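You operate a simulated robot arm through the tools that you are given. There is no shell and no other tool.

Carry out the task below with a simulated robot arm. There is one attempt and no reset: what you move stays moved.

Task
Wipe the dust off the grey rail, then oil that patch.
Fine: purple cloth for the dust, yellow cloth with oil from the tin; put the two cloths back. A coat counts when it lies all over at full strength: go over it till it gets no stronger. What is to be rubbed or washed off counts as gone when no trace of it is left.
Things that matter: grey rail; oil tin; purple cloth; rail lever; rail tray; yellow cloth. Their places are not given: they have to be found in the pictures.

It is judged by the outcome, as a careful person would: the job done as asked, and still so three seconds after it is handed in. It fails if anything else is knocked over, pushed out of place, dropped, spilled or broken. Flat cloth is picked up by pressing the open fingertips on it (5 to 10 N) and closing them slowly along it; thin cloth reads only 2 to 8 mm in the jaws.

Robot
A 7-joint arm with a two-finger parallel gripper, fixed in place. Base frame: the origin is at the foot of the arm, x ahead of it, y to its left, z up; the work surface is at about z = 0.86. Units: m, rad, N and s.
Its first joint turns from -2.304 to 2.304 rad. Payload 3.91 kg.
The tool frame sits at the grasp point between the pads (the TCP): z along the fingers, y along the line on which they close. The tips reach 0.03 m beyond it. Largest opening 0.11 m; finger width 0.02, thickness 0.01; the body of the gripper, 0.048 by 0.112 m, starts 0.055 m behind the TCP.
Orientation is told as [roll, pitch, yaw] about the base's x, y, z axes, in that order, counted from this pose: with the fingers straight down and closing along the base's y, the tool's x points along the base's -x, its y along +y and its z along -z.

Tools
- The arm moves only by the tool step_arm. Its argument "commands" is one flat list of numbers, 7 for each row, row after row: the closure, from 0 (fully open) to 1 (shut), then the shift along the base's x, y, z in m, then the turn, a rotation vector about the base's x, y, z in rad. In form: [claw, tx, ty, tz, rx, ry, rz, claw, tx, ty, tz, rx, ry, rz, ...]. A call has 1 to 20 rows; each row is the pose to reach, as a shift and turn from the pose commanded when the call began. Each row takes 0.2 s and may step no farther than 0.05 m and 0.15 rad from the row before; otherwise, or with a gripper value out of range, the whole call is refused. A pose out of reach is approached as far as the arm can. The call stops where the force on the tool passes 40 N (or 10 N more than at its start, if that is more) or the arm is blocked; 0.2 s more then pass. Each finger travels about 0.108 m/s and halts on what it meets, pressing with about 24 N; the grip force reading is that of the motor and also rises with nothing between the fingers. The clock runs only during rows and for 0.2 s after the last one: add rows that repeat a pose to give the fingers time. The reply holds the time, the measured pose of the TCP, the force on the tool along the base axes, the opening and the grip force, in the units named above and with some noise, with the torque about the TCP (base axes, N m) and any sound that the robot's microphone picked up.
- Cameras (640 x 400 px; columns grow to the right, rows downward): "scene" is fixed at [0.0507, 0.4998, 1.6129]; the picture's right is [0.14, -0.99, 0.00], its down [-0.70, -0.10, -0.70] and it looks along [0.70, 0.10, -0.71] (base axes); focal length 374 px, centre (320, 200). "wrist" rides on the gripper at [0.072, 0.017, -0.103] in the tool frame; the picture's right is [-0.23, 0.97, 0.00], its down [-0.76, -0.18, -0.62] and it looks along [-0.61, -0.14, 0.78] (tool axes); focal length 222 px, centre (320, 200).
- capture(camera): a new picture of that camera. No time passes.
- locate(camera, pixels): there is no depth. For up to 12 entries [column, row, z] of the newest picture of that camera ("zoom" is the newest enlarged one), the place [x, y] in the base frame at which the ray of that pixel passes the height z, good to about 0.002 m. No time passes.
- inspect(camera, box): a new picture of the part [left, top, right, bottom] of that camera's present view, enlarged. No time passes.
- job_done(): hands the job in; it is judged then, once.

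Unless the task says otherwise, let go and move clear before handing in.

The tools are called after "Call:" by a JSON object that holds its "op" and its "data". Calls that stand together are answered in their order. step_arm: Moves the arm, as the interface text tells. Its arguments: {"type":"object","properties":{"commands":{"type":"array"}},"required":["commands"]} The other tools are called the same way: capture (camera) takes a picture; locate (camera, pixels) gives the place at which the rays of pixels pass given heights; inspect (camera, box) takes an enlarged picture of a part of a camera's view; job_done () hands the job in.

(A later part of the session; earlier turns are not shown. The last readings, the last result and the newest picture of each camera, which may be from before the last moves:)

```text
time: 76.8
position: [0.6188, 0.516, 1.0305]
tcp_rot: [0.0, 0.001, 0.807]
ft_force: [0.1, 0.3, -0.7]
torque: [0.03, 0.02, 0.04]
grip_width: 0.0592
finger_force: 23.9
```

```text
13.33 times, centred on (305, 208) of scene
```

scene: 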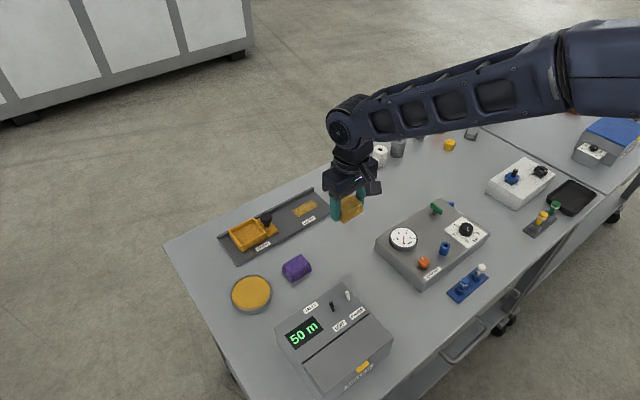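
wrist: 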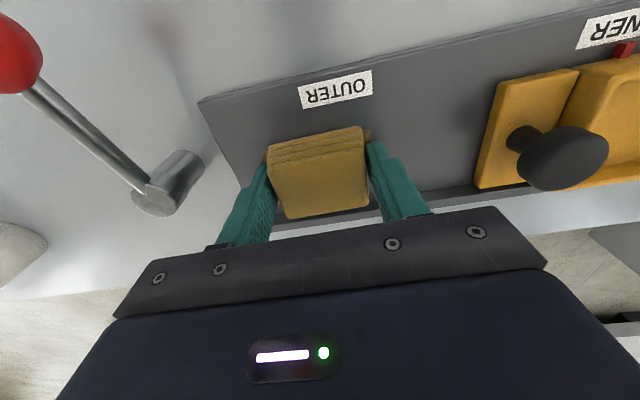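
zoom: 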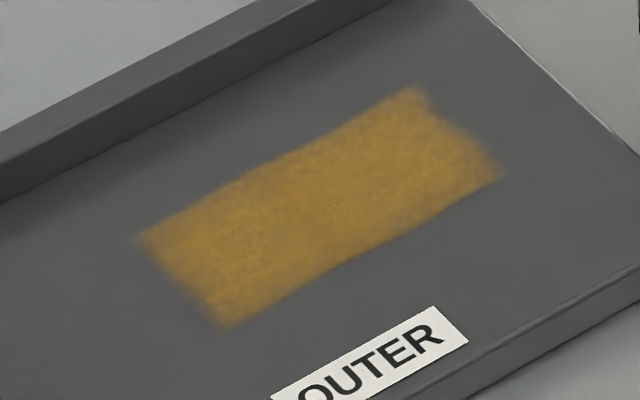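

The coat looks practically identical to the previous picture, which means either full strength or a dry cloth. To be sure, I'll reload oil from the tin and go over it again to compare.

Call:
{"op": "step_arm", "data": {"commands": [0.75, -0.026, 0.0325, 0, 0, 0, 0, 0.75, -0.052, 0.065, 0, 0, 0, 0, 0.75, -0.078, 0.0977, 0, 0, 0, 0, 0.75, -0.104, 0.13, 0, 0, 0, 0, 0.75, -0.13, 0.1628, 0, 0, 0, 0, 0.75, -0.1561, 0.1953, -0.02, 0, 0, 0, 0.75, -0.1561, 0.1953, -0.06, 0, 0, 0, 0.75, -0.1561, 0.1953, -0.09, 0, 0, 0, 0.75, -0.1561, 0.1953, -0.11, 0, 0, 0, 0.75, -0.1561, 0.1953, -0.114, 0, 0, 0, 0.75, -0.1561, 0.1953, -0.114, 0, 0, 0]}}

Call:
{"op": "capture", "data": {"camera": "wrist"}}

Call:
{"op": "inspect", "data": {"camera": "scene", "box": [200, 240, 312, 310]}}

```text
time: 79.2
position: [0.4601, 0.7097, 0.918]
tcp_rot: [-0.001, -0.001, 0.808]
ft_force: [0.3, -0.4, -0.1]
torque: [0.0, -0.03, 0.01]
grip_width: 0.0597
finger_force: 23.8
```

```text
taken
```

wrist: 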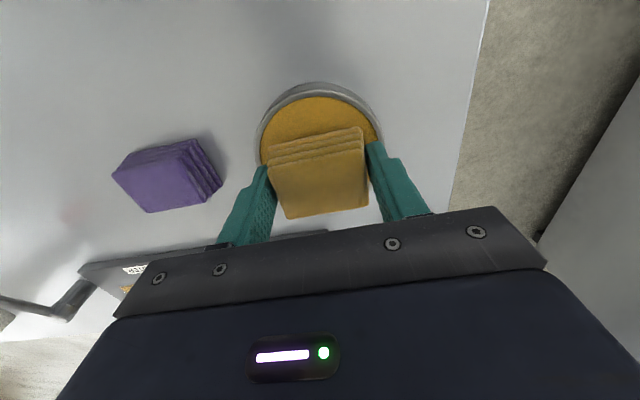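

```text
5.71 times, centred on (256, 275) of scene
```

zoom: 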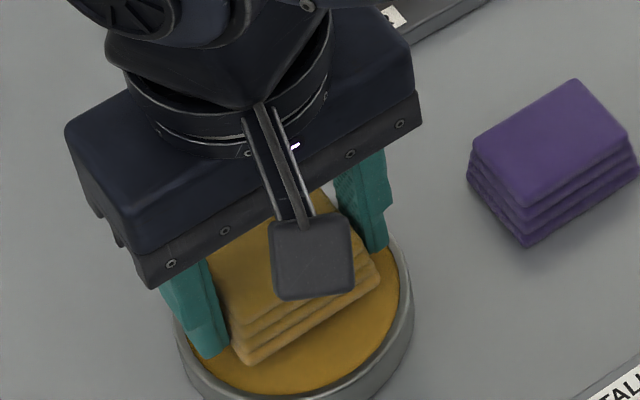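

Centred over the tin again, free of contact at z 0.918. I'll lower to the oil.

Call:
{"op": "step_arm", "data": {"commands": [0.75, 0, 0, -0.002, 0, 0, 0, 0.75, 0, 0, -0.004, 0, 0, 0, 0.75, 0, 0, -0.005, 0, 0, 0, 0.75, 0, 0, -0.005, 0, 0, 0]}}

Call:
{"op": "step_arm", "data": {"commands": [0.75, 0, 0, -0.001, 0, 0, 0, 0.75, 0, 0, -0.001, 0, 0, 0]}}

Call:
{"op": "step_arm", "data": {"commands": [0.75, 0, 0, -0.0005, 0, 0, 0, 0.75, 0, 0, -0.0005, 0, 0, 0]}}

```text
time: 80.2
position: [0.4628, 0.7106, 0.9141]
tcp_rot: [0.0, 0.0, 0.81]
ft_force: [0.3, -0.4, -0.9]
torque: [0.02, -0.01, 0.02]
grip_width: 0.0593
finger_force: 23.7
```

```text
time: 80.8
position: [0.463, 0.7112, 0.9121]
tcp_rot: [-0.001, 0.0, 0.809]
ft_force: [0.1, 0.2, -0.6]
torque: [0.04, -0.01, 0.0]
grip_width: 0.0592
finger_force: 23.6
```

```text
time: 81.4
position: [0.463, 0.7113, 0.9121]
tcp_rot: [-0.001, 0.0, 0.81]
ft_force: [0.4, 0.5, -0.5]
torque: [0.02, -0.02, 0.02]
grip_width: 0.0593
finger_force: 24.0
```

Call:
{"op": "step_arm", "data": {"commands": [0.75, 0, 0, -0.0007, 0, 0, 0, 0.75, 0, 0, -0.0007, 0, 0, 0]}}

Call:
{"op": "step_arm", "data": {"commands": [0.75, 0, 0, -0.0007, 0, 0, 0, 0.75, 0, 0, -0.0007, 0, 0, 0]}}

```text
time: 82.0
position: [0.4631, 0.7111, 0.9111]
tcp_rot: [0.0, -0.001, 0.81]
ft_force: [-1.0, 0.1, -1.2]
torque: [-0.01, 0.03, -0.04]
grip_width: 0.0595
finger_force: 24.3
```

```text
time: 82.6
position: [0.4625, 0.7117, 0.9106]
tcp_rot: [-0.001, 0.0, 0.812]
ft_force: [-0.5, 0.7, -0.7]
torque: [-0.02, -0.03, -0.02]
grip_width: 0.0592
finger_force: 23.8
```

No contact yet at 0.9106, as the pad has slid up slightly in the jaws. I'll keep lowering by 0.7 mm.

Call:
{"op": "step_arm", "data": {"commands": [0.75, 0, 0, -0.0007, 0, 0, 0, 0.75, 0, 0, -0.0007, 0, 0, 0]}}

Call:
{"op": "capture", "data": {"camera": "wrist"}}

Call:
{"op": "inspect", "data": {"camera": "scene", "box": [200, 240, 312, 310]}}

```text
time: 83.2
position: [0.4634, 0.7113, 0.9101]
tcp_rot: [0.001, -0.001, 0.81]
ft_force: [-1.7, 1.8, 9.5]
torque: [-0.04, 0.0, 0.0]
grip_width: 0.0591
finger_force: 23.8
```

```text
taken
```

wrist: 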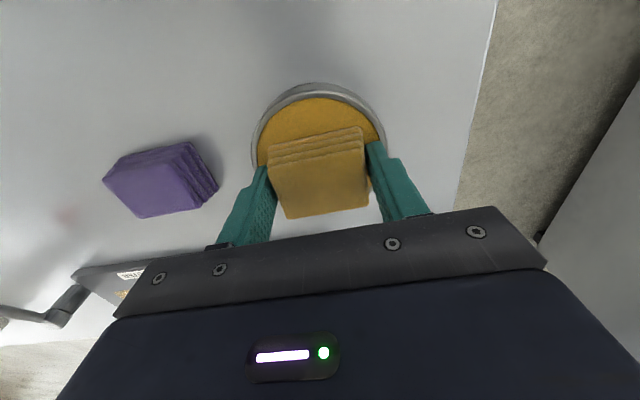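

```text
5.71 times, centred on (256, 275) of scene
```

zoom: 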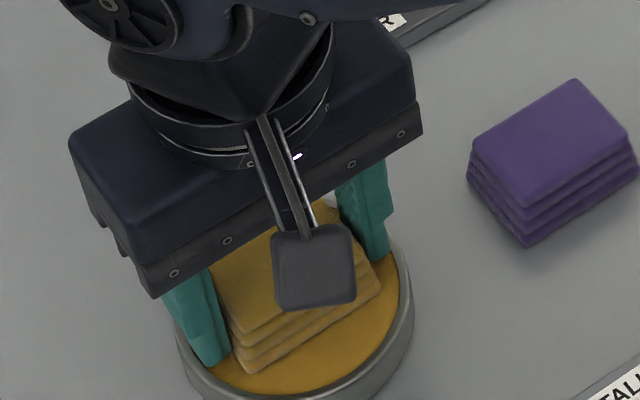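

Contact reads 9.5 N at z 0.910. I'll dwell with a tiny wiggle to load oil, lift, and check how far the pad still protrudes below the fingertips.

Call:
{"op": "step_arm", "data": {"commands": [0.75, 0, 0, 0, 0, 0, 0, 0.75, 0.0014, 0.0014, 0, 0, 0, 0, 0.75, 0, 0, 0, 0, 0, 0, 0.75, -0.0014, -0.0014, 0, 0, 0, 0, 0.75, 0, 0, 0, 0, 0, 0, 0.75, 0, 0, 0, 0, 0, 0, 0.75, 0, 0, 0.01, 0, 0, 0, 0.75, 0, 0, 0.04, 0, 0, 0, 0.75, 0, 0, 0.08, 0, 0, 0, 0.75, 0, 0, 0.1, 0, 0, 0, 0.75, 0, 0, 0.1, 0, 0, 0]}}

Call:
{"op": "inspect", "data": {"camera": "scene", "box": [200, 225, 296, 285]}}

Call:
{"op": "inspect", "data": {"camera": "wrist", "box": [220, 100, 412, 220]}}

```text
time: 85.6
position: [0.4647, 0.7125, 1.0101]
tcp_rot: [0.0, -0.002, 0.808]
ft_force: [-0.4, 0.1, -1.3]
torque: [0.01, 0.03, -0.01]
grip_width: 0.0592
finger_force: 24.4
```

```text
6.67 times, centred on (248, 255) of scene
```

zoom: 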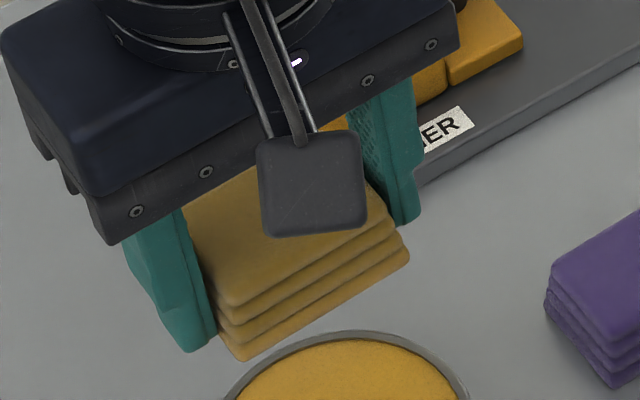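

```text
3.33 times, centred on (316, 160) of wrist
```

zoom: 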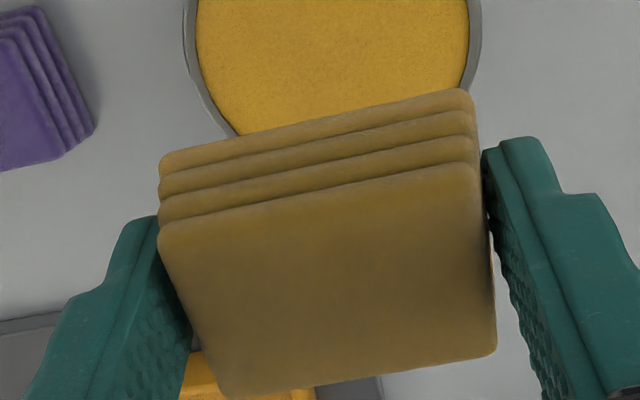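

The pad is level and still well seated between the jaws. I'll take the reloaded cloth back to the patch by the same route.

Call:
{"op": "step_arm", "data": {"commands": [0.75, 0.03, -0.033, 0, 0, 0, 0, 0.75, 0.055, -0.062, 0, 0, 0, 0, 0.75, 0.085, -0.09, 0, 0, 0, 0, 0.75, 0.125, -0.095, 0, 0, 0, 0, 0.75, 0.165, -0.1, 0, 0, 0, 0, 0.75, 0.205, -0.106, 0, 0, 0, 0, 0.75, 0.237, -0.111, 0, 0, 0, 0, 0.75, 0.257, -0.093, 0, 0, 0, 0, 0.75, 0.2761, -0.0753, 0, 0, 0, 0, 0.75, 0.2761, -0.0753, -0.03, 0, 0, 0, 0.75, 0.2761, -0.0753, -0.06, 0, 0, 0, 0.75, 0.2761, -0.0753, -0.085, 0, 0, 0, 0.75, 0.2761, -0.0753, -0.1, 0, 0, 0, 0.75, 0.2761, -0.0753, -0.105, 0, 0, 0, 0.75, 0.2761, -0.0753, -0.105, 0, 0, 0]}}

Call:
{"op": "step_arm", "data": {"commands": [0.75, 0, 0, -0.001, 0, 0, 0, 0.75, 0, 0, -0.001, 0, 0, 0]}}

Call:
{"op": "step_arm", "data": {"commands": [0.75, 0, 0, -0.001, 0, 0, 0, 0.75, 0, 0, -0.001, 0, 0, 0]}}

```text
time: 88.8
position: [0.739, 0.637, 0.9046]
tcp_rot: [0.001, 0.0, 0.811]
ft_force: [0.1, 0.0, 0.1]
torque: [0.02, 0.01, -0.01]
grip_width: 0.0593
finger_force: 23.8
```

```text
time: 89.4
position: [0.739, 0.6357, 0.9036]
tcp_rot: [-0.001, -0.001, 0.809]
ft_force: [1.4, 0.0, -0.3]
torque: [0.0, 0.01, 0.04]
grip_width: 0.0592
finger_force: 24.0
```

```text
time: 90.0
position: [0.7391, 0.6359, 0.902]
tcp_rot: [0.001, 0.0, 0.811]
ft_force: [0.3, 1.1, -0.6]
torque: [0.02, 0.01, -0.04]
grip_width: 0.0591
finger_force: 24.0
```

No contact yet at 0.903; lowering further in small steps.

Call:
{"op": "step_arm", "data": {"commands": [0.75, 0, 0, -0.0007, 0, 0, 0, 0.75, 0, 0, -0.0007, 0, 0, 0]}}

Call:
{"op": "step_arm", "data": {"commands": [0.75, 0, 0, -0.0007, 0, 0, 0, 0.75, 0, 0, -0.0007, 0, 0, 0]}}

```text
time: 90.6
position: [0.7391, 0.636, 0.9013]
tcp_rot: [-0.001, -0.002, 0.809]
ft_force: [0.1, -0.1, 0.3]
torque: [-0.03, -0.01, -0.02]
grip_width: 0.0593
finger_force: 23.9
```

```text
time: 91.2
position: [0.7387, 0.6357, 0.9019]
tcp_rot: [0.001, 0.0, 0.81]
ft_force: [-1.3, 1.4, 4.4]
torque: [0.02, -0.01, -0.01]
grip_width: 0.0592
finger_force: 23.8
```

Contact at 4.4 N. I'll press only slightly more (0.3 mm) to avoid pushing the pad up, and run the lanes.

Call:
{"op": "step_arm", "data": {"commands": [0.75, 0, 0, -0.0003, 0, 0, 0, 0.75, 0.0078, -0.0078, -0.0003, 0, 0, 0, 0.75, 0.0156, -0.0156, -0.0003, 0, 0, 0, 0.75, 0.0078, -0.0078, -0.0003, 0, 0, 0, 0.75, 0, 0, -0.0003, 0, 0, 0, 0.75, -0.0088, 0.0088, -0.0003, 0, 0, 0, 0.75, -0.0198, 0.0198, -0.0003, 0, 0, 0, 0.75, -0.0134, 0.0262, -0.0003, 0, 0, 0, 0.75, -0.0025, 0.0152, -0.0003, 0, 0, 0, 0.75, 0.0064, 0.0064, -0.0003, 0, 0, 0, 0.75, 0.0141, -0.0014, -0.0003, 0, 0, 0, 0.75, 0.0219, -0.0092, -0.0003, 0, 0, 0, 0.75, 0.0156, -0.0156, -0.0003, 0, 0, 0, 0.75, 0.0092, -0.0219, -0.0003, 0, 0, 0, 0.75, 0.0014, -0.0141, -0.0003, 0, 0, 0, 0.75, -0.0064, -0.0064, -0.0003, 0, 0, 0, 0.75, -0.0152, 0.0025, -0.0003, 0, 0, 0, 0.75, -0.0262, 0.0134, -0.0003, 0, 0, 0, 0.75, -0.0198, 0.0198, -0.0003, 0, 0, 0, 0.75, 0, 0, -0.0003, 0, 0, 0]}}

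Call:
{"op": "step_arm", "data": {"commands": [0.75, 0, 0, 0.01, 0, 0, 0, 0.75, 0, 0, 0.05, 0, 0, 0, 0.75, 0, 0, 0.09, 0, 0, 0, 0.75, -0.03, -0.03, 0.1, 0, 0, 0, 0.75, -0.06, -0.06, 0.11, 0, 0, 0, 0.75, -0.09, -0.09, 0.12, 0, 0, 0, 0.75, -0.12, -0.12, 0.13, 0, 0, 0, 0.75, -0.12, -0.12, 0.13, 0, 0, 0]}}

Call:
{"op": "inspect", "data": {"camera": "scene", "box": [270, 180, 350, 230]}}

Call:
{"op": "inspect", "data": {"camera": "scene", "box": [285, 193, 325, 223]}}

```text
time: 93.0
position: [0.7213, 0.662, 0.9012]
tcp_rot: [0.002, 0.001, 0.809]
ft_force: [0.9, -0.1, 5.3]
torque: [-0.09, -0.22, 0.05]
grip_width: 0.0591
finger_force: 24.4
stopped in row 8: the force on the tool passed its limit at 74 N (the readings are from after the stop); the commanded pose is now the measured one
```

```text
time: 94.8
position: [0.6003, 0.5415, 1.0312]
tcp_rot: [0.001, 0.001, 0.809]
ft_force: [0.3, -0.3, 0.1]
torque: [-0.02, 0.01, 0.01]
grip_width: 0.0592
finger_force: 23.8
```

```text
8.00 times, centred on (310, 205) of scene
```

zoom: 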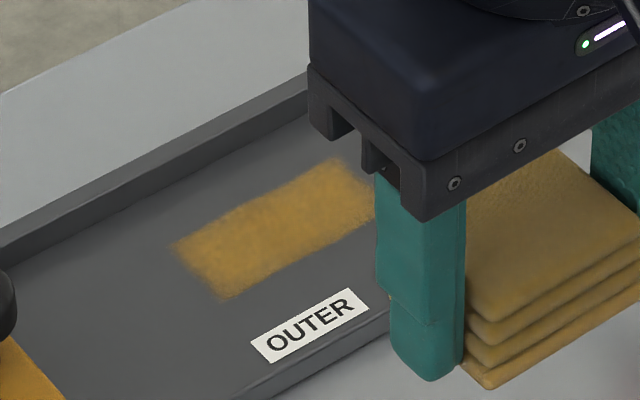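

```text
13.33 times, centred on (305, 208) of scene
```

zoom: 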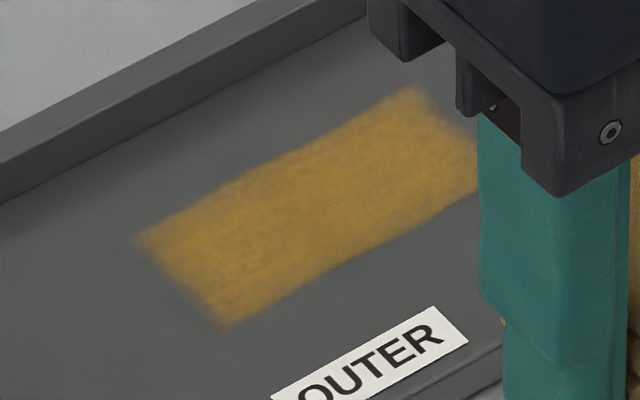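

The second call stopped on a 74 N spike at (0.721, 0.662) in the outer lane before I lifted away; the coat looks unchanged. I'll check the whole scene for anything displaced and how the pad sits.

Call:
{"op": "capture", "data": {"camera": "scene"}}

Call:
{"op": "inspect", "data": {"camera": "scene", "box": [200, 170, 380, 282]}}

Call:
{"op": "inspect", "data": {"camera": "wrist", "box": [220, 100, 412, 220]}}

```text
taken
```

scene: 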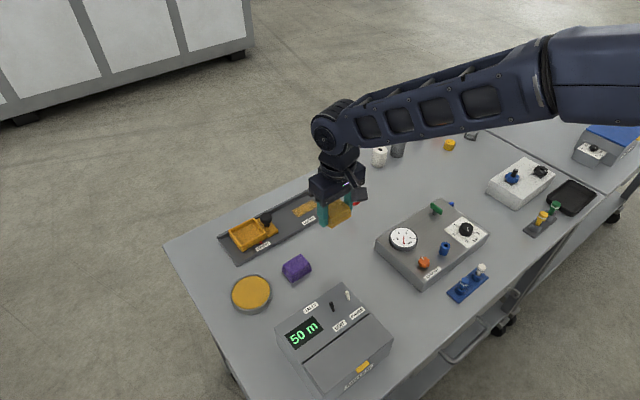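

```text
3.56 times, centred on (290, 226) of scene
```

zoom: 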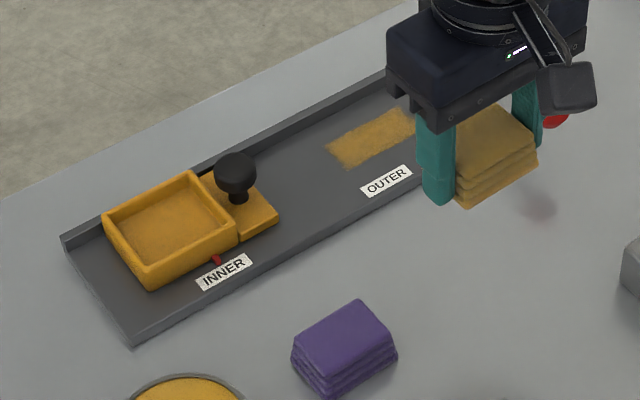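

```text
3.33 times, centred on (316, 160) of wrist
```

zoom: 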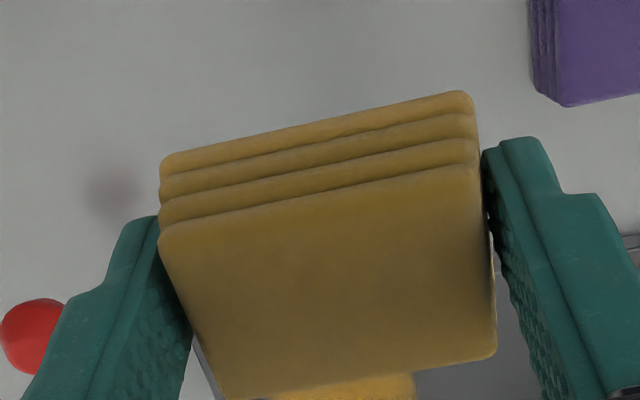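

Tray, rail, lever and tin all sit exactly as before, and the pad is straight. I'll measure where the fence foot really is relative to my outer lane.

Call:
{"op": "locate", "data": {"camera": "scene", "pixels": [[314.4, 191.5, 0.871], [292, 202.5, 0.871], [270, 213.1, 0.871], [314.4, 191.5, 0.875]]}}

Call:
{"op": "inspect", "data": {"camera": "scene", "box": [262, 186, 310, 222]}}

```text
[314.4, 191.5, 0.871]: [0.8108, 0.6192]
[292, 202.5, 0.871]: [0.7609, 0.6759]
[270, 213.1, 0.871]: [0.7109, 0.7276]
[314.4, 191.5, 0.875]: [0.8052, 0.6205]
```

```text
11.11 times, centred on (286, 204) of scene
```

zoom: 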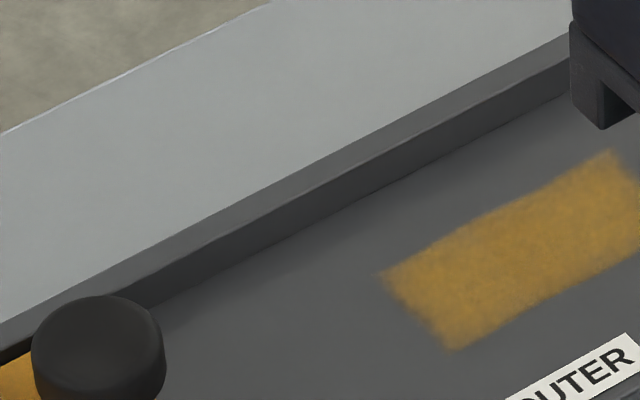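

The fence foot is at r≈1.015, so the spike wasn't the fence; the pad has slid up about 2 mm so the tips most likely touched the rail. The coat no longer gets visibly stronger, so I'll put the yellow cloth back on its spot and inspect the coat closely with empty fingers.

Call:
{"op": "step_arm", "data": {"commands": [0.75, 0.0124, 0.0102, 0, 0, 0, 0, 0.75, 0.0124, 0.0102, -0.04, 0, 0, 0, 0.75, 0.0124, 0.0102, -0.08, 0, 0, 0, 0.75, 0.0124, 0.0102, -0.115, 0, 0, 0, 0.75, 0.0124, 0.0102, -0.13, 0, 0, 0, 0.75, 0.0124, 0.0102, -0.136, 0, 0, 0, 0.75, 0.0124, 0.0102, -0.136, 0, 0, 0]}}

Call:
{"op": "capture", "data": {"camera": "wrist"}}

Call:
{"op": "inspect", "data": {"camera": "scene", "box": [260, 180, 420, 280]}}

```text
time: 96.4
position: [0.6138, 0.5525, 0.8948]
tcp_rot: [0.002, 0.001, 0.811]
ft_force: [-0.4, 0.4, -0.8]
torque: [-0.01, 0.01, -0.01]
grip_width: 0.0595
finger_force: 23.8
```

```text
taken
```

wrist: 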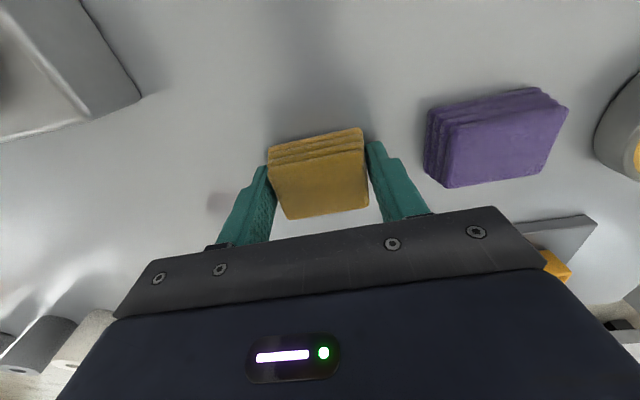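

```text
4.00 times, centred on (340, 230) of scene
```

zoom: 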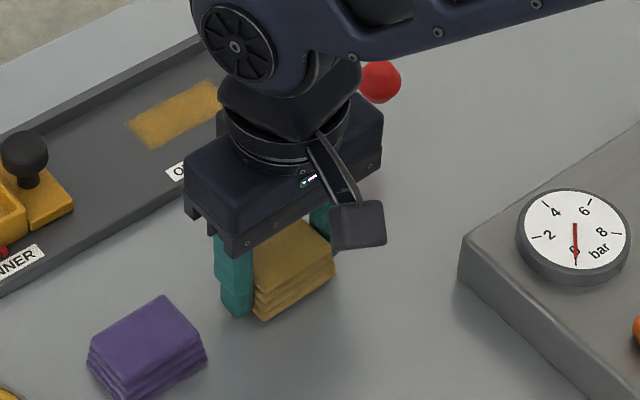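

Above home at (0.614, 0.5525). Lowering the last few millimetres until I feel the table.

Call:
{"op": "step_arm", "data": {"commands": [0.75, 0, 0, -0.002, 0, 0, 0, 0.75, 0, 0, -0.003, 0, 0, 0, 0.75, 0, 0, -0.003, 0, 0, 0]}}

Call:
{"op": "step_arm", "data": {"commands": [0.75, 0, 0, -0.0008, 0, 0, 0, 0.75, 0, 0, -0.0008, 0, 0, 0]}}

Call:
{"op": "step_arm", "data": {"commands": [0.75, 0, 0, -0.0006, 0, 0, 0, 0.75, 0, 0, -0.0006, 0, 0, 0]}}

```text
time: 97.2
position: [0.6139, 0.552, 0.8922]
tcp_rot: [0.002, 0.001, 0.807]
ft_force: [-0.2, -0.7, -1.3]
torque: [0.03, 0.02, 0.01]
grip_width: 0.0594
finger_force: 24.5
```

```text
time: 97.8
position: [0.6142, 0.5524, 0.8917]
tcp_rot: [0.001, 0.001, 0.809]
ft_force: [-0.5, -0.2, -0.8]
torque: [-0.02, 0.01, -0.03]
grip_width: 0.0592
finger_force: 24.1
```

```text
time: 98.4
position: [0.6152, 0.5525, 0.891]
tcp_rot: [0.003, 0.003, 0.809]
ft_force: [-0.7, -0.3, -0.3]
torque: [-0.02, 0.01, -0.05]
grip_width: 0.0591
finger_force: 24.2
```

Call:
{"op": "step_arm", "data": {"commands": [0.75, 0, 0, -0.0006, 0, 0, 0, 0.75, 0, 0, -0.0006, 0, 0, 0]}}

Call:
{"op": "step_arm", "data": {"commands": [0.75, 0, 0, -0.0006, 0, 0, 0, 0.75, 0, 0, -0.0006, 0, 0, 0]}}

```text
time: 99.0
position: [0.6143, 0.5516, 0.89]
tcp_rot: [0.003, 0.001, 0.811]
ft_force: [0.1, 0.0, -0.1]
torque: [0.0, -0.03, 0.02]
grip_width: 0.0593
finger_force: 24.0
```

```text
time: 99.6
position: [0.6131, 0.5535, 0.89]
tcp_rot: [0.001, 0.002, 0.809]
ft_force: [1.3, -0.2, 1.7]
torque: [-0.02, -0.17, 0.02]
grip_width: 0.0593
finger_force: 23.9
```

A 1.7 N touch at z 0.890: the pad is on the table. I'll open slowly and rise straight up.

Call:
{"op": "step_arm", "data": {"commands": [0.55, 0, 0, 0.0002, 0, 0, 0, 0.45, 0, 0, 0.0004, 0, 0, 0, 0.36, 0, 0, 0.0006, 0, 0, 0, 0.29, 0, 0, 0.001, 0, 0, 0, 0.29, 0, 0, 0.002, 0, 0, 0, 0.29, 0, 0, 0.03, 0, 0, 0, 0.29, 0, 0, 0.07, 0, 0, 0, 0.29, 0, 0, 0.11, 0, 0, 0, 0.29, 0, 0, 0.127, 0, 0, 0, 0.29, 0, 0, 0.127, 0, 0, 0]}}

Call:
{"op": "capture", "data": {"camera": "wrist"}}

Call:
{"op": "inspect", "data": {"camera": "scene", "box": [264, 220, 360, 280]}}

```text
time: 101.8
position: [0.6143, 0.5511, 1.0166]
tcp_rot: [0.002, 0.002, 0.811]
ft_force: [-0.3, 0.2, 0.2]
torque: [-0.02, 0.01, 0.0]
grip_width: 0.078
finger_force: 0.1
```

```text
taken
```

wrist: 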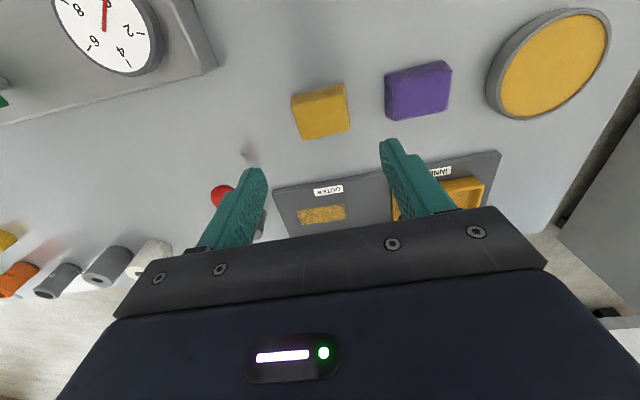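

```text
6.67 times, centred on (312, 250) of scene
```

zoom: 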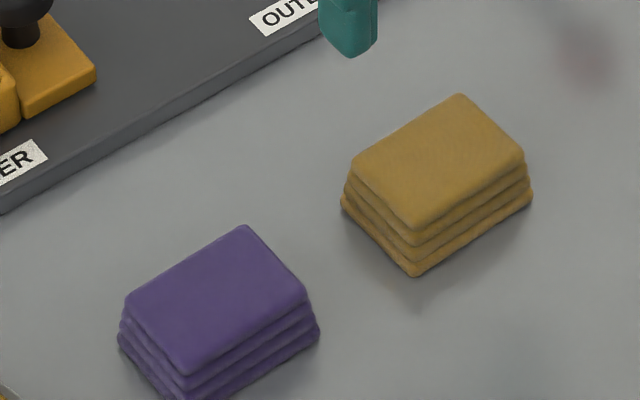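

Both cloths rest on their spots, and the coat is visible from the wrist at (321,215). I'll zoom onto the coat from both cameras.

Call:
{"op": "inspect", "data": {"camera": "wrist", "box": [270, 180, 380, 245]}}

Call:
{"op": "inspect", "data": {"camera": "scene", "box": [285, 193, 325, 223]}}

```text
5.82 times, centred on (325, 212) of wrist
```

zoom: 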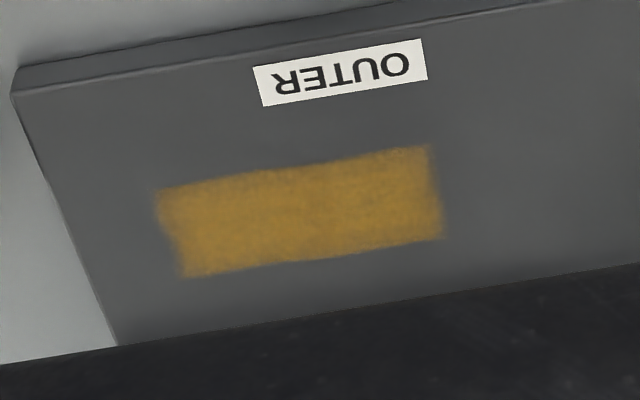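

```text
13.33 times, centred on (305, 208) of scene
```

zoom: 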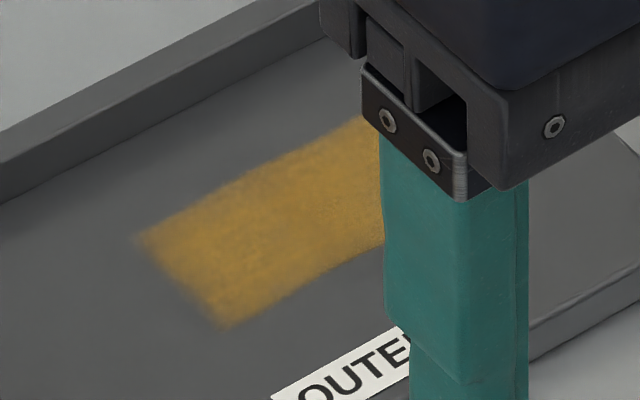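

The coat looks uniform and complete in outline. I'll bring the empty gripper above the patch for a much closer wrist view.

Call:
{"op": "step_arm", "data": {"commands": [0.29, 0.032, 0.021, 0, 0, 0, 0, 0.29, 0.064, 0.042, 0, 0, 0, 0, 0.29, 0.096, 0.063, 0, 0, 0, 0, 0.29, 0.127, 0.084, 0, 0, 0, 0, 0.29, 0.127, 0.084, -0.04, 0, 0, 0, 0.29, 0.127, 0.084, -0.04, 0, 0, 0]}}

Call:
{"op": "capture", "data": {"camera": "wrist"}}

Call:
{"op": "inspect", "data": {"camera": "wrist", "box": [256, 95, 384, 175]}}

```text
time: 103.2
position: [0.7407, 0.6383, 0.9746]
tcp_rot: [0.002, 0.001, 0.811]
ft_force: [0.1, 0.4, 0.3]
torque: [0.02, 0.05, -0.02]
grip_width: 0.0781
finger_force: 0.1
```

```text
taken
```

wrist: 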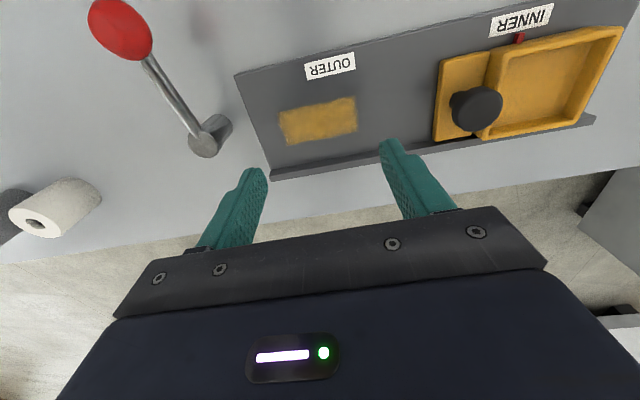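

```text
5.00 times, centred on (320, 135) of wrist
```

zoom: 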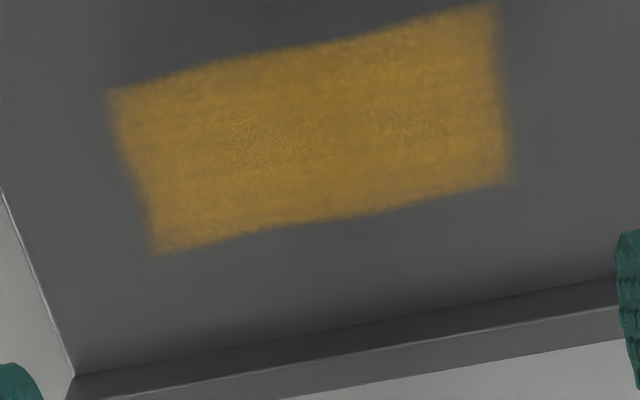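

The coat covers the full rectangle with soft edges; I see a hint of a darker band near zoom (340,130). I'll magnify further to judge uniformity.

Call:
{"op": "inspect", "data": {"camera": "wrist", "box": [272, 92, 336, 132]}}

Call:
{"op": "inspect", "data": {"camera": "wrist", "box": [310, 92, 374, 132]}}

```text
10.00 times, centred on (304, 112) of wrist
```

zoom: 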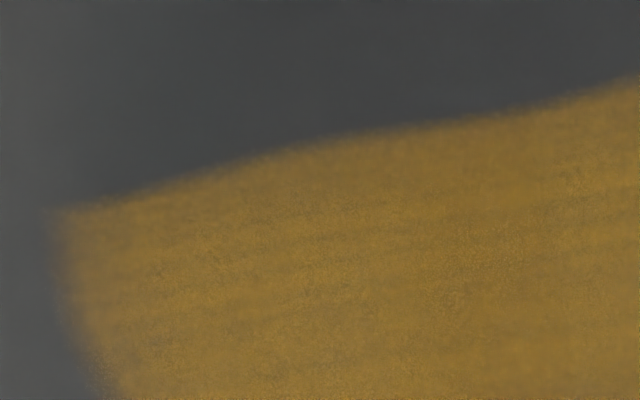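

```text
10.00 times, centred on (342, 112) of wrist
```

zoom: 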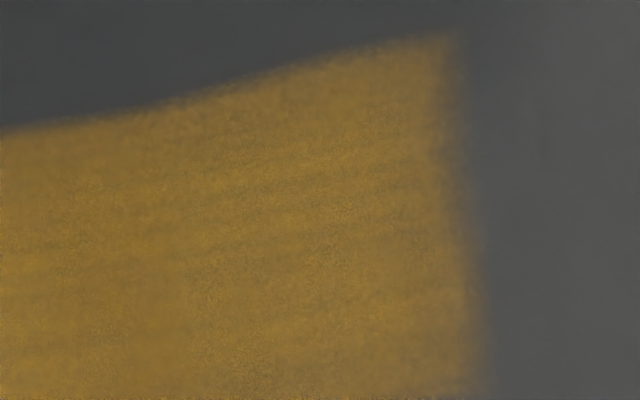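

The streaky texture is even from edge to edge, but to be certain it truly gets no stronger I'll do one more loaded pass with a freshly seated grip. First, back over the yellow cloth.

Call:
{"op": "step_arm", "data": {"commands": [0.29, 0, 0, 0.04, 0, 0, 0, 0.29, -0.032, -0.021, 0.04, 0, 0, 0, 0.29, -0.064, -0.042, 0.04, 0, 0, 0, 0.29, -0.096, -0.063, 0.04, 0, 0, 0, 0.29, -0.127, -0.084, 0.04, 0, 0, 0, 0.29, -0.127, -0.084, 0, 0, 0, 0, 0.29, -0.127, -0.084, -0.038, 0, 0, 0, 0.29, -0.127, -0.084, -0.038, 0, 0, 0]}}

Call:
{"op": "capture", "data": {"camera": "wrist"}}

Call:
{"op": "inspect", "data": {"camera": "wrist", "box": [256, 90, 384, 190]}}

Call:
{"op": "inspect", "data": {"camera": "scene", "box": [285, 193, 325, 223]}}

```text
time: 105.0
position: [0.6156, 0.5524, 0.9388]
tcp_rot: [0.001, 0.001, 0.811]
ft_force: [-0.2, -1.1, -0.7]
torque: [0.01, 0.01, 0.0]
grip_width: 0.0779
finger_force: 0.1
```

```text
taken
```

wrist: 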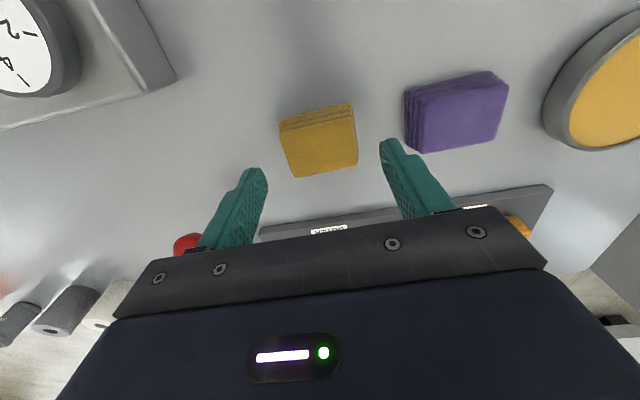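

```text
4.00 times, centred on (320, 140) of wrist
```

zoom: 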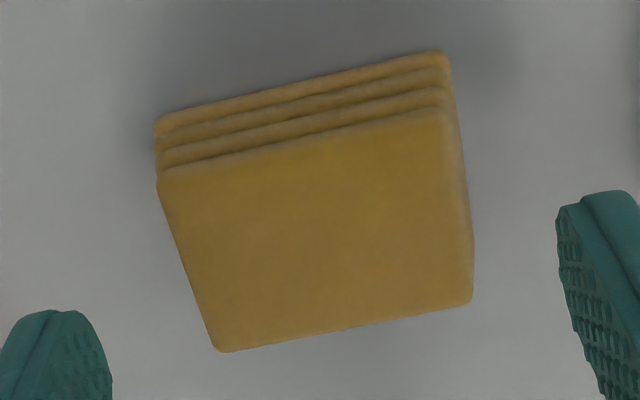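

```text
13.33 times, centred on (305, 208) of scene
```

zoom: 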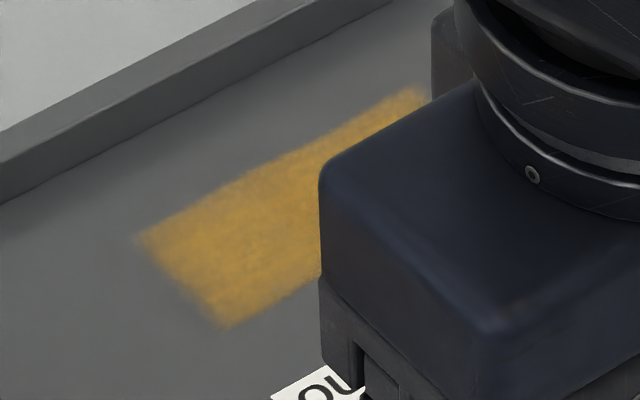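

The yellow pad is centred between the tips again. I'll descend to z≈0.8925 and grip as before.

Call:
{"op": "step_arm", "data": {"commands": [0.29, 0, 0, -0.02, 0, 0, 0, 0.29, 0, 0, -0.037, 0, 0, 0, 0.29, 0, 0, -0.043, 0, 0, 0, 0.29, 0, 0, -0.0461, 0, 0, 0, 0.29, 0, 0, -0.0461, 0, 0, 0, 0.36, 0, 0, -0.0461, 0, 0, 0, 0.42, 0, 0, -0.0461, 0, 0, 0, 0.48, 0, 0, -0.0461, 0, 0, 0, 0.55, 0, 0, -0.0461, 0, 0, 0, 0.65, 0, 0, -0.0461, 0, 0, 0, 0.75, 0, 0, -0.0461, 0, 0, 0, 0.75, 0, 0, -0.0461, 0, 0, 0]}}

Call:
{"op": "step_arm", "data": {"commands": [0.75, 0, 0, 0.003, 0, 0, 0, 0.75, 0, 0, 0.006, 0, 0, 0, 0.75, 0, 0, 0.01, 0, 0, 0, 0.75, 0, 0, 0.01, 0, 0, 0]}}

Call:
{"op": "capture", "data": {"camera": "wrist"}}

```text
time: 107.6
position: [0.615, 0.5528, 0.8925]
tcp_rot: [0.002, 0.003, 0.81]
ft_force: [0.6, 0.2, -0.5]
torque: [-0.01, 0.03, 0.0]
grip_width: 0.0592
finger_force: 24.5
```

```text
time: 108.6
position: [0.6135, 0.5513, 0.9036]
tcp_rot: [0.002, 0.001, 0.811]
ft_force: [-0.5, -0.3, 0.6]
torque: [-0.05, -0.01, -0.02]
grip_width: 0.0595
finger_force: 23.9
```

```text
taken
```

wrist: 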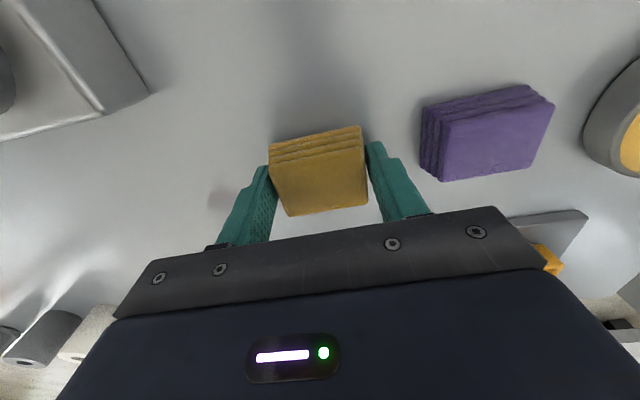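

The pad is held again (24 N). I'll lift and carry it to the tin, stopping just above the oil.

Call:
{"op": "step_arm", "data": {"commands": [0.75, 0, 0, 0.02, 0, 0, 0, 0.75, 0, 0, 0.05, 0, 0, 0, 0.75, 0, 0, 0.08, 0, 0, 0, 0.75, 0, 0, 0.11, 0, 0, 0, 0.75, -0.03, 0.032, 0.11, 0, 0, 0, 0.75, -0.06, 0.064, 0.11, 0, 0, 0, 0.75, -0.09, 0.095, 0.11, 0, 0, 0, 0.75, -0.12, 0.127, 0.11, 0, 0, 0, 0.75, -0.1507, 0.159, 0.11, 0, 0, 0, 0.75, -0.1507, 0.159, 0.07, 0, 0, 0, 0.75, -0.1507, 0.159, 0.035, 0, 0, 0, 0.75, -0.1507, 0.159, 0.018, 0, 0, 0, 0.75, -0.1507, 0.159, 0.016, 0, 0, 0, 0.75, -0.1507, 0.159, 0.016, 0, 0, 0]}}

Call:
{"op": "capture", "data": {"camera": "wrist"}}

```text
time: 111.6
position: [0.4644, 0.7118, 0.9191]
tcp_rot: [0.003, 0.001, 0.81]
ft_force: [-0.2, 0.7, -0.5]
torque: [-0.05, 0.03, -0.01]
grip_width: 0.0592
finger_force: 24.5
```

```text
taken
```

wrist: 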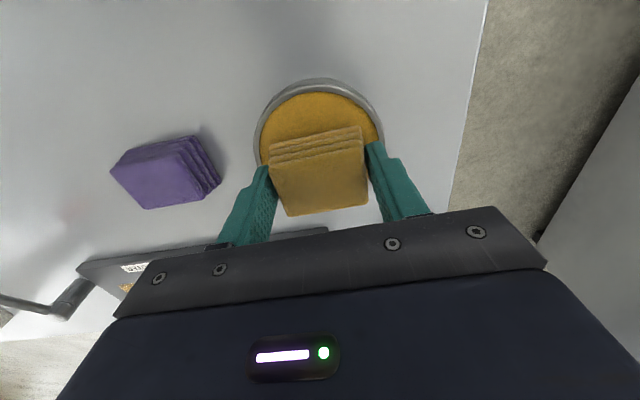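

Centred over the tin at z 0.919. Lowering to feel the oil.

Call:
{"op": "step_arm", "data": {"commands": [0.75, 0, 0, -0.002, 0, 0, 0, 0.75, 0, 0, -0.004, 0, 0, 0, 0.75, 0, 0, -0.005, 0, 0, 0, 0.75, 0, 0, -0.005, 0, 0, 0]}}

Call:
{"op": "step_arm", "data": {"commands": [0.75, 0, 0, -0.0008, 0, 0, 0, 0.75, 0, 0, -0.0008, 0, 0, 0]}}

Call:
{"op": "step_arm", "data": {"commands": [0.75, 0, 0, -0.0006, 0, 0, 0, 0.75, 0, 0, -0.0006, 0, 0, 0]}}

```text
time: 112.6
position: [0.4646, 0.7116, 0.9125]
tcp_rot: [0.001, 0.001, 0.81]
ft_force: [0.2, -0.1, -0.4]
torque: [-0.01, -0.04, 0.01]
grip_width: 0.0595
finger_force: 23.8
```

```text
time: 113.2
position: [0.4636, 0.7113, 0.9138]
tcp_rot: [0.001, 0.001, 0.81]
ft_force: [-0.7, -0.1, 4.0]
torque: [-0.09, -0.09, 0.01]
grip_width: 0.059
finger_force: 23.6
```

```text
time: 113.8
position: [0.4636, 0.7124, 0.9124]
tcp_rot: [0.003, -0.001, 0.808]
ft_force: [0.1, 1.4, 11.4]
torque: [-0.02, -0.08, -0.01]
grip_width: 0.059
finger_force: 23.9
```

Contact at 11 N with the pad protruding properly again. I'll dwell and wiggle, then lift.

Call:
{"op": "step_arm", "data": {"commands": [0.75, 0, 0, 0.0002, 0, 0, 0, 0.75, 0.0014, 0.0014, 0.0002, 0, 0, 0, 0.75, 0, 0, 0.0002, 0, 0, 0, 0.75, -0.0014, -0.0014, 0.0002, 0, 0, 0, 0.75, 0, 0, 0.0002, 0, 0, 0, 0.75, 0, 0, 0.0002, 0, 0, 0, 0.75, 0, 0, 0.01, 0, 0, 0, 0.75, 0, 0, 0.04, 0, 0, 0, 0.75, 0, 0, 0.08, 0, 0, 0, 0.75, 0, 0, 0.1, 0, 0, 0, 0.75, 0, 0, 0.1, 0, 0, 0]}}

Call:
{"op": "step_arm", "data": {"commands": [0.75, 0.03, -0.033, 0, 0, 0, 0, 0.75, 0.055, -0.062, 0, 0, 0, 0, 0.75, 0.085, -0.09, 0, 0, 0, 0, 0.75, 0.125, -0.095, 0, 0, 0, 0, 0.75, 0.165, -0.1, 0, 0, 0, 0, 0.75, 0.205, -0.106, 0, 0, 0, 0, 0.75, 0.237, -0.111, 0, 0, 0, 0, 0.75, 0.257, -0.093, 0, 0, 0, 0, 0.75, 0.2761, -0.0753, 0, 0, 0, 0, 0.75, 0.2761, -0.0753, -0.03, 0, 0, 0, 0.75, 0.2761, -0.0753, -0.06, 0, 0, 0, 0.75, 0.2761, -0.0753, -0.085, 0, 0, 0, 0.75, 0.2761, -0.0753, -0.1, 0, 0, 0, 0.75, 0.2761, -0.0753, -0.105, 0, 0, 0, 0.75, 0.2761, -0.0753, -0.105, 0, 0, 0]}}

```text
time: 116.2
position: [0.4648, 0.7123, 1.0127]
tcp_rot: [0.002, 0.001, 0.81]
ft_force: [0.1, 0.5, -1.0]
torque: [0.04, 0.02, -0.03]
grip_width: 0.0592
finger_force: 23.7
```

```text
time: 119.4
position: [0.7395, 0.6362, 0.9052]
tcp_rot: [0.001, 0.001, 0.811]
ft_force: [0.4, 0.4, -0.9]
torque: [-0.02, 0.03, -0.03]
grip_width: 0.0592
finger_force: 24.1
```

The cloth is over the patch, commanded z 0.907 and no contact yet. Lowering to a light press.

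Call:
{"op": "step_arm", "data": {"commands": [0.75, 0, 0, -0.001, 0, 0, 0, 0.75, 0, 0, -0.002, 0, 0, 0, 0.75, 0, 0, -0.002, 0, 0, 0]}}

Call:
{"op": "step_arm", "data": {"commands": [0.75, 0, 0, -0.0006, 0, 0, 0, 0.75, 0, 0, -0.0006, 0, 0, 0]}}

Call:
{"op": "step_arm", "data": {"commands": [0.75, 0, 0, -0.0006, 0, 0, 0, 0.75, 0, 0, -0.0006, 0, 0, 0]}}

```text
time: 120.2
position: [0.7389, 0.6358, 0.9056]
tcp_rot: [0.002, 0.002, 0.811]
ft_force: [-1.0, -0.8, -0.2]
torque: [0.0, -0.01, -0.01]
grip_width: 0.0596
finger_force: 24.4
```

```text
time: 120.8
position: [0.7408, 0.6361, 0.9052]
tcp_rot: [0.002, 0.001, 0.809]
ft_force: [0.4, -0.2, 0.8]
torque: [-0.02, -0.04, 0.0]
grip_width: 0.0593
finger_force: 23.9
```

```text
time: 121.4
position: [0.74, 0.6356, 0.9047]
tcp_rot: [0.001, 0.0, 0.809]
ft_force: [1.6, -0.6, 6.9]
torque: [-0.09, -0.09, -0.02]
grip_width: 0.0595
finger_force: 23.5
```

Light press of 7 N. I'll run the lanes in two shorter calls so I can watch the force.

Call:
{"op": "step_arm", "data": {"commands": [0.75, 0.0078, -0.0078, 0, 0, 0, 0, 0.75, 0.0156, -0.0156, 0, 0, 0, 0, 0.75, 0.0078, -0.0078, 0, 0, 0, 0, 0.75, 0, 0, 0, 0, 0, 0, 0.75, -0.0088, 0.0088, 0, 0, 0, 0, 0.75, -0.0177, 0.0177, 0, 0, 0, 0, 0.75, -0.012, 0.0226, 0, 0, 0, 0, 0.75, -0.0039, 0.0138, 0, 0, 0, 0, 0.75, 0.005, 0.005, 0, 0, 0, 0]}}

Call:
{"op": "step_arm", "data": {"commands": [0.75, 0.0077, -0.0078, 0, 0, 0, 0, 0.75, 0.0155, -0.0156, 0, 0, 0, 0, 0.75, 0.0106, -0.0206, 0, 0, 0, 0, 0.75, 0.0056, -0.0255, 0, 0, 0, 0, 0.75, -0.0022, -0.0177, 0, 0, 0, 0, 0.75, -0.01, -0.01, 0, 0, 0, 0, 0.75, -0.0188, -0.0011, 0, 0, 0, 0, 0.75, -0.0263, 0.0063, 0, 0, 0, 0, 0.75, -0.0213, 0.0113, 0, 0, 0, 0, 0.75, -0.0138, 0.0038, 0, 0, 0, 0, 0.75, -0.005, -0.005, 0, 0, 0, 0]}}

```text
time: 123.4
position: [0.7457, 0.6417, 0.9044]
tcp_rot: [0.001, 0.0, 0.811]
ft_force: [-4.9, 6.5, 19.9]
torque: [0.15, 0.1, 0.0]
grip_width: 0.0594
finger_force: 23.7
```

```text
time: 125.8
position: [0.7383, 0.6346, 0.9039]
tcp_rot: [0.001, 0.001, 0.81]
ft_force: [-4.4, 5.6, 15.4]
torque: [0.07, 0.11, 0.01]
grip_width: 0.0593
finger_force: 23.5
```

Lanes complete at 15–20 N without a stop. One more centre-lane stroke, then lift and look.

Call:
{"op": "step_arm", "data": {"commands": [0.75, 0.0078, -0.0078, 0.0003, 0, 0, 0, 0.75, 0.0156, -0.0156, 0.0003, 0, 0, 0, 0.75, 0, 0, 0.0003, 0, 0, 0, 0.75, -0.0088, 0.0088, 0.0003, 0, 0, 0, 0.75, -0.0177, 0.0177, 0.0003, 0, 0, 0, 0.75, 0, 0, 0.0003, 0, 0, 0, 0.75, 0, 0, 0.01, 0, 0, 0, 0.75, 0, 0, 0.05, 0, 0, 0, 0.75, 0, 0, 0.09, 0, 0, 0, 0.75, -0.03, -0.03, 0.1, 0, 0, 0, 0.75, -0.06, -0.06, 0.11, 0, 0, 0, 0.75, -0.09, -0.09, 0.12, 0, 0, 0, 0.75, -0.12, -0.12, 0.13, 0, 0, 0, 0.75, -0.12, -0.12, 0.13, 0, 0, 0]}}

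Call:
{"op": "inspect", "data": {"camera": "scene", "box": [285, 193, 325, 223]}}

Call:
{"op": "inspect", "data": {"camera": "scene", "box": [270, 180, 350, 230]}}

```text
time: 128.8
position: [0.6188, 0.5168, 1.0346]
tcp_rot: [0.0, 0.001, 0.809]
ft_force: [-0.9, -0.3, -0.6]
torque: [0.02, 0.0, -0.01]
grip_width: 0.0592
finger_force: 23.7
```

```text
13.33 times, centred on (305, 208) of scene
```

zoom: 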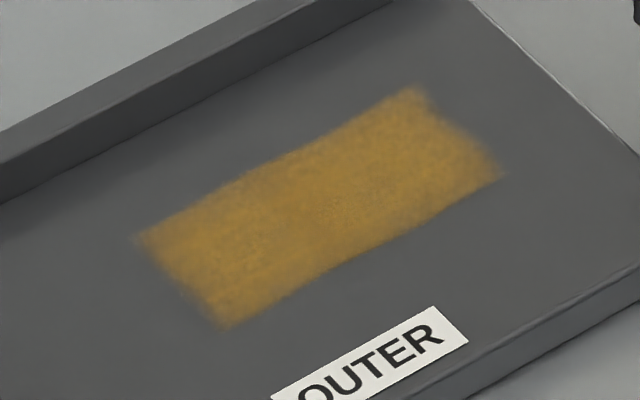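

```text
8.00 times, centred on (310, 205) of scene
```

zoom: 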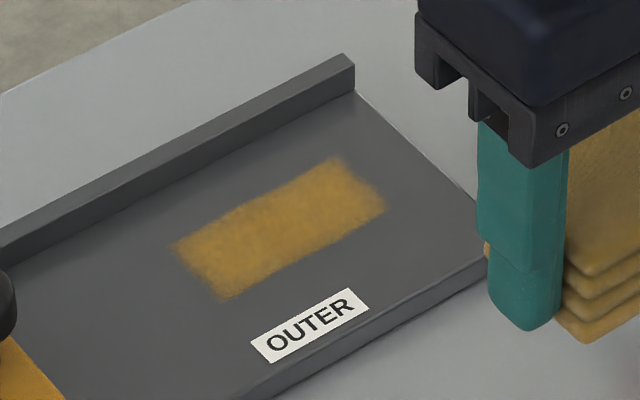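

The coat picture is indistinguishable from the one before reloading, so it gets no stronger: it's at full strength. I'll return the yellow cloth to its spot, correcting by about a millimetre for the earlier small offset.

Call:
{"op": "step_arm", "data": {"commands": [0.75, -0.0033, 0.0175, 0, 0, 0, 0, 0.75, -0.0066, 0.0351, 0, 0, 0, 0, 0.75, -0.0066, 0.0351, -0.04, 0, 0, 0, 0.75, -0.0066, 0.0351, -0.08, 0, 0, 0, 0.75, -0.0066, 0.0351, -0.115, 0, 0, 0, 0.75, -0.0066, 0.0351, -0.13, 0, 0, 0, 0.75, -0.0066, 0.0351, -0.138, 0, 0, 0, 0.75, -0.0066, 0.0351, -0.138, 0, 0, 0]}}

Call:
{"op": "capture", "data": {"camera": "wrist"}}

Call:
{"op": "inspect", "data": {"camera": "scene", "box": [264, 220, 360, 280]}}

```text
time: 130.6
position: [0.6128, 0.5504, 0.8957]
tcp_rot: [0.001, 0.003, 0.811]
ft_force: [0.2, 0.6, -0.4]
torque: [-0.02, -0.03, 0.0]
grip_width: 0.0593
finger_force: 23.9
```

```text
taken
```

wrist: 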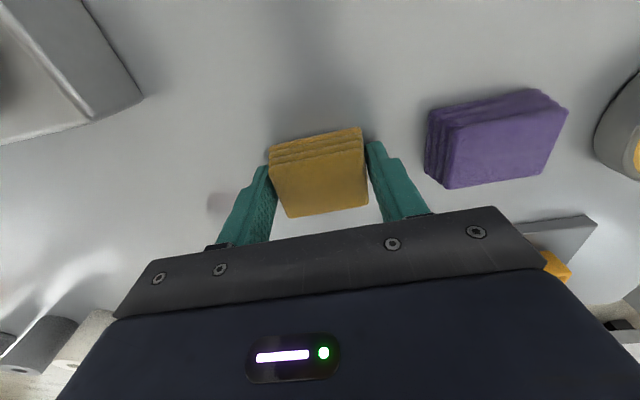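

```text
6.67 times, centred on (312, 250) of scene
```

zoom: 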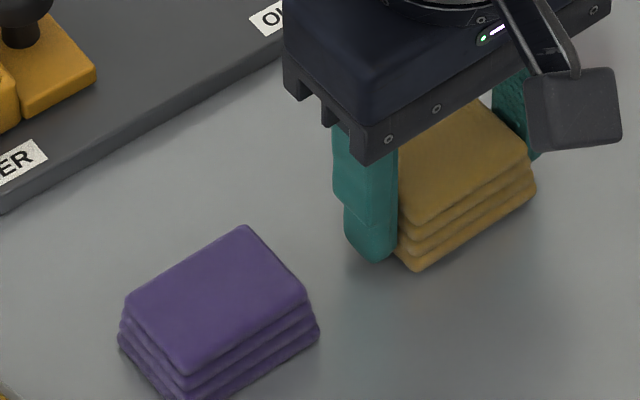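

The cloth hangs just above its home at (0.613, 0.5505). Lowering gently until it rests.

Call:
{"op": "step_arm", "data": {"commands": [0.75, 0, 0, -0.002, 0, 0, 0, 0.75, 0, 0, -0.003, 0, 0, 0, 0.75, 0, 0, -0.003, 0, 0, 0]}}

Call:
{"op": "step_arm", "data": {"commands": [0.75, 0, 0, -0.0008, 0, 0, 0, 0.75, 0, 0, -0.0008, 0, 0, 0]}}

Call:
{"op": "step_arm", "data": {"commands": [0.75, 0, 0, -0.0006, 0, 0, 0, 0.75, 0, 0, -0.0006, 0, 0, 0]}}

```text
time: 131.4
position: [0.6138, 0.5509, 0.8926]
tcp_rot: [0.003, 0.002, 0.81]
ft_force: [0.7, 0.4, -1.1]
torque: [0.02, 0.0, 0.03]
grip_width: 0.0591
finger_force: 24.1
```

```text
time: 132.0
position: [0.614, 0.5507, 0.8911]
tcp_rot: [0.001, 0.002, 0.81]
ft_force: [-0.1, -1.6, 3.5]
torque: [-0.11, -0.01, 0.0]
grip_width: 0.0592
finger_force: 24.3
```

```text
time: 132.6
position: [0.6133, 0.5513, 0.8921]
tcp_rot: [0.002, 0.0, 0.81]
ft_force: [3.1, -1.6, 13.7]
torque: [-0.09, -0.05, -0.02]
grip_width: 0.0592
finger_force: 23.5
```

The pad rests on the table (13.7 N press now). I'll ease up slightly, open slowly, and rise straight up.

Call:
{"op": "step_arm", "data": {"commands": [0.75, 0, 0, 0.001, 0, 0, 0, 0.55, 0, 0, 0.001, 0, 0, 0, 0.45, 0, 0, 0.001, 0, 0, 0, 0.36, 0, 0, 0.001, 0, 0, 0, 0.29, 0, 0, 0.001, 0, 0, 0, 0.29, 0, 0, 0.002, 0, 0, 0, 0.29, 0, 0, 0.03, 0, 0, 0, 0.29, 0, 0, 0.07, 0, 0, 0, 0.29, 0, 0, 0.11, 0, 0, 0, 0.29, 0, 0, 0.127, 0, 0, 0, 0.29, 0, 0, 0.127, 0, 0, 0]}}

Call:
{"op": "capture", "data": {"camera": "wrist"}}

Call:
{"op": "inspect", "data": {"camera": "scene", "box": [264, 220, 360, 280]}}

```text
time: 135.0
position: [0.6144, 0.5472, 1.0178]
tcp_rot: [0.002, 0.003, 0.811]
ft_force: [-0.6, -0.5, 0.6]
torque: [0.04, -0.01, -0.01]
grip_width: 0.078
finger_force: 0.1
```

```text
taken
```

wrist: 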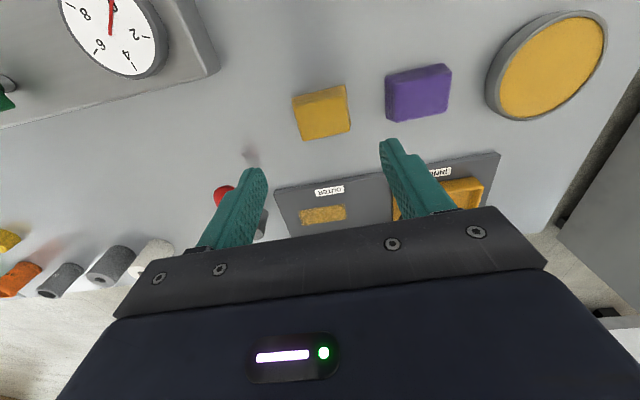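

```text
6.67 times, centred on (312, 250) of scene
```

zoom: 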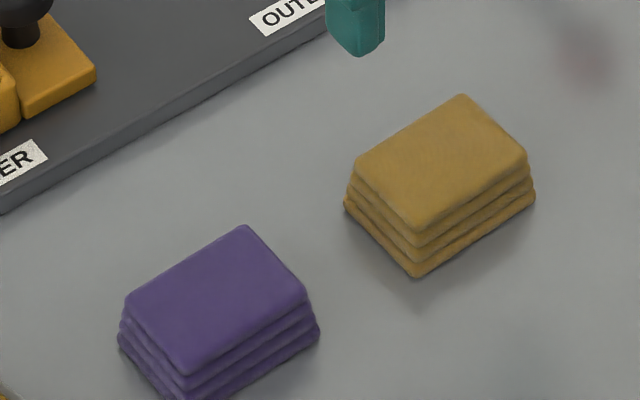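

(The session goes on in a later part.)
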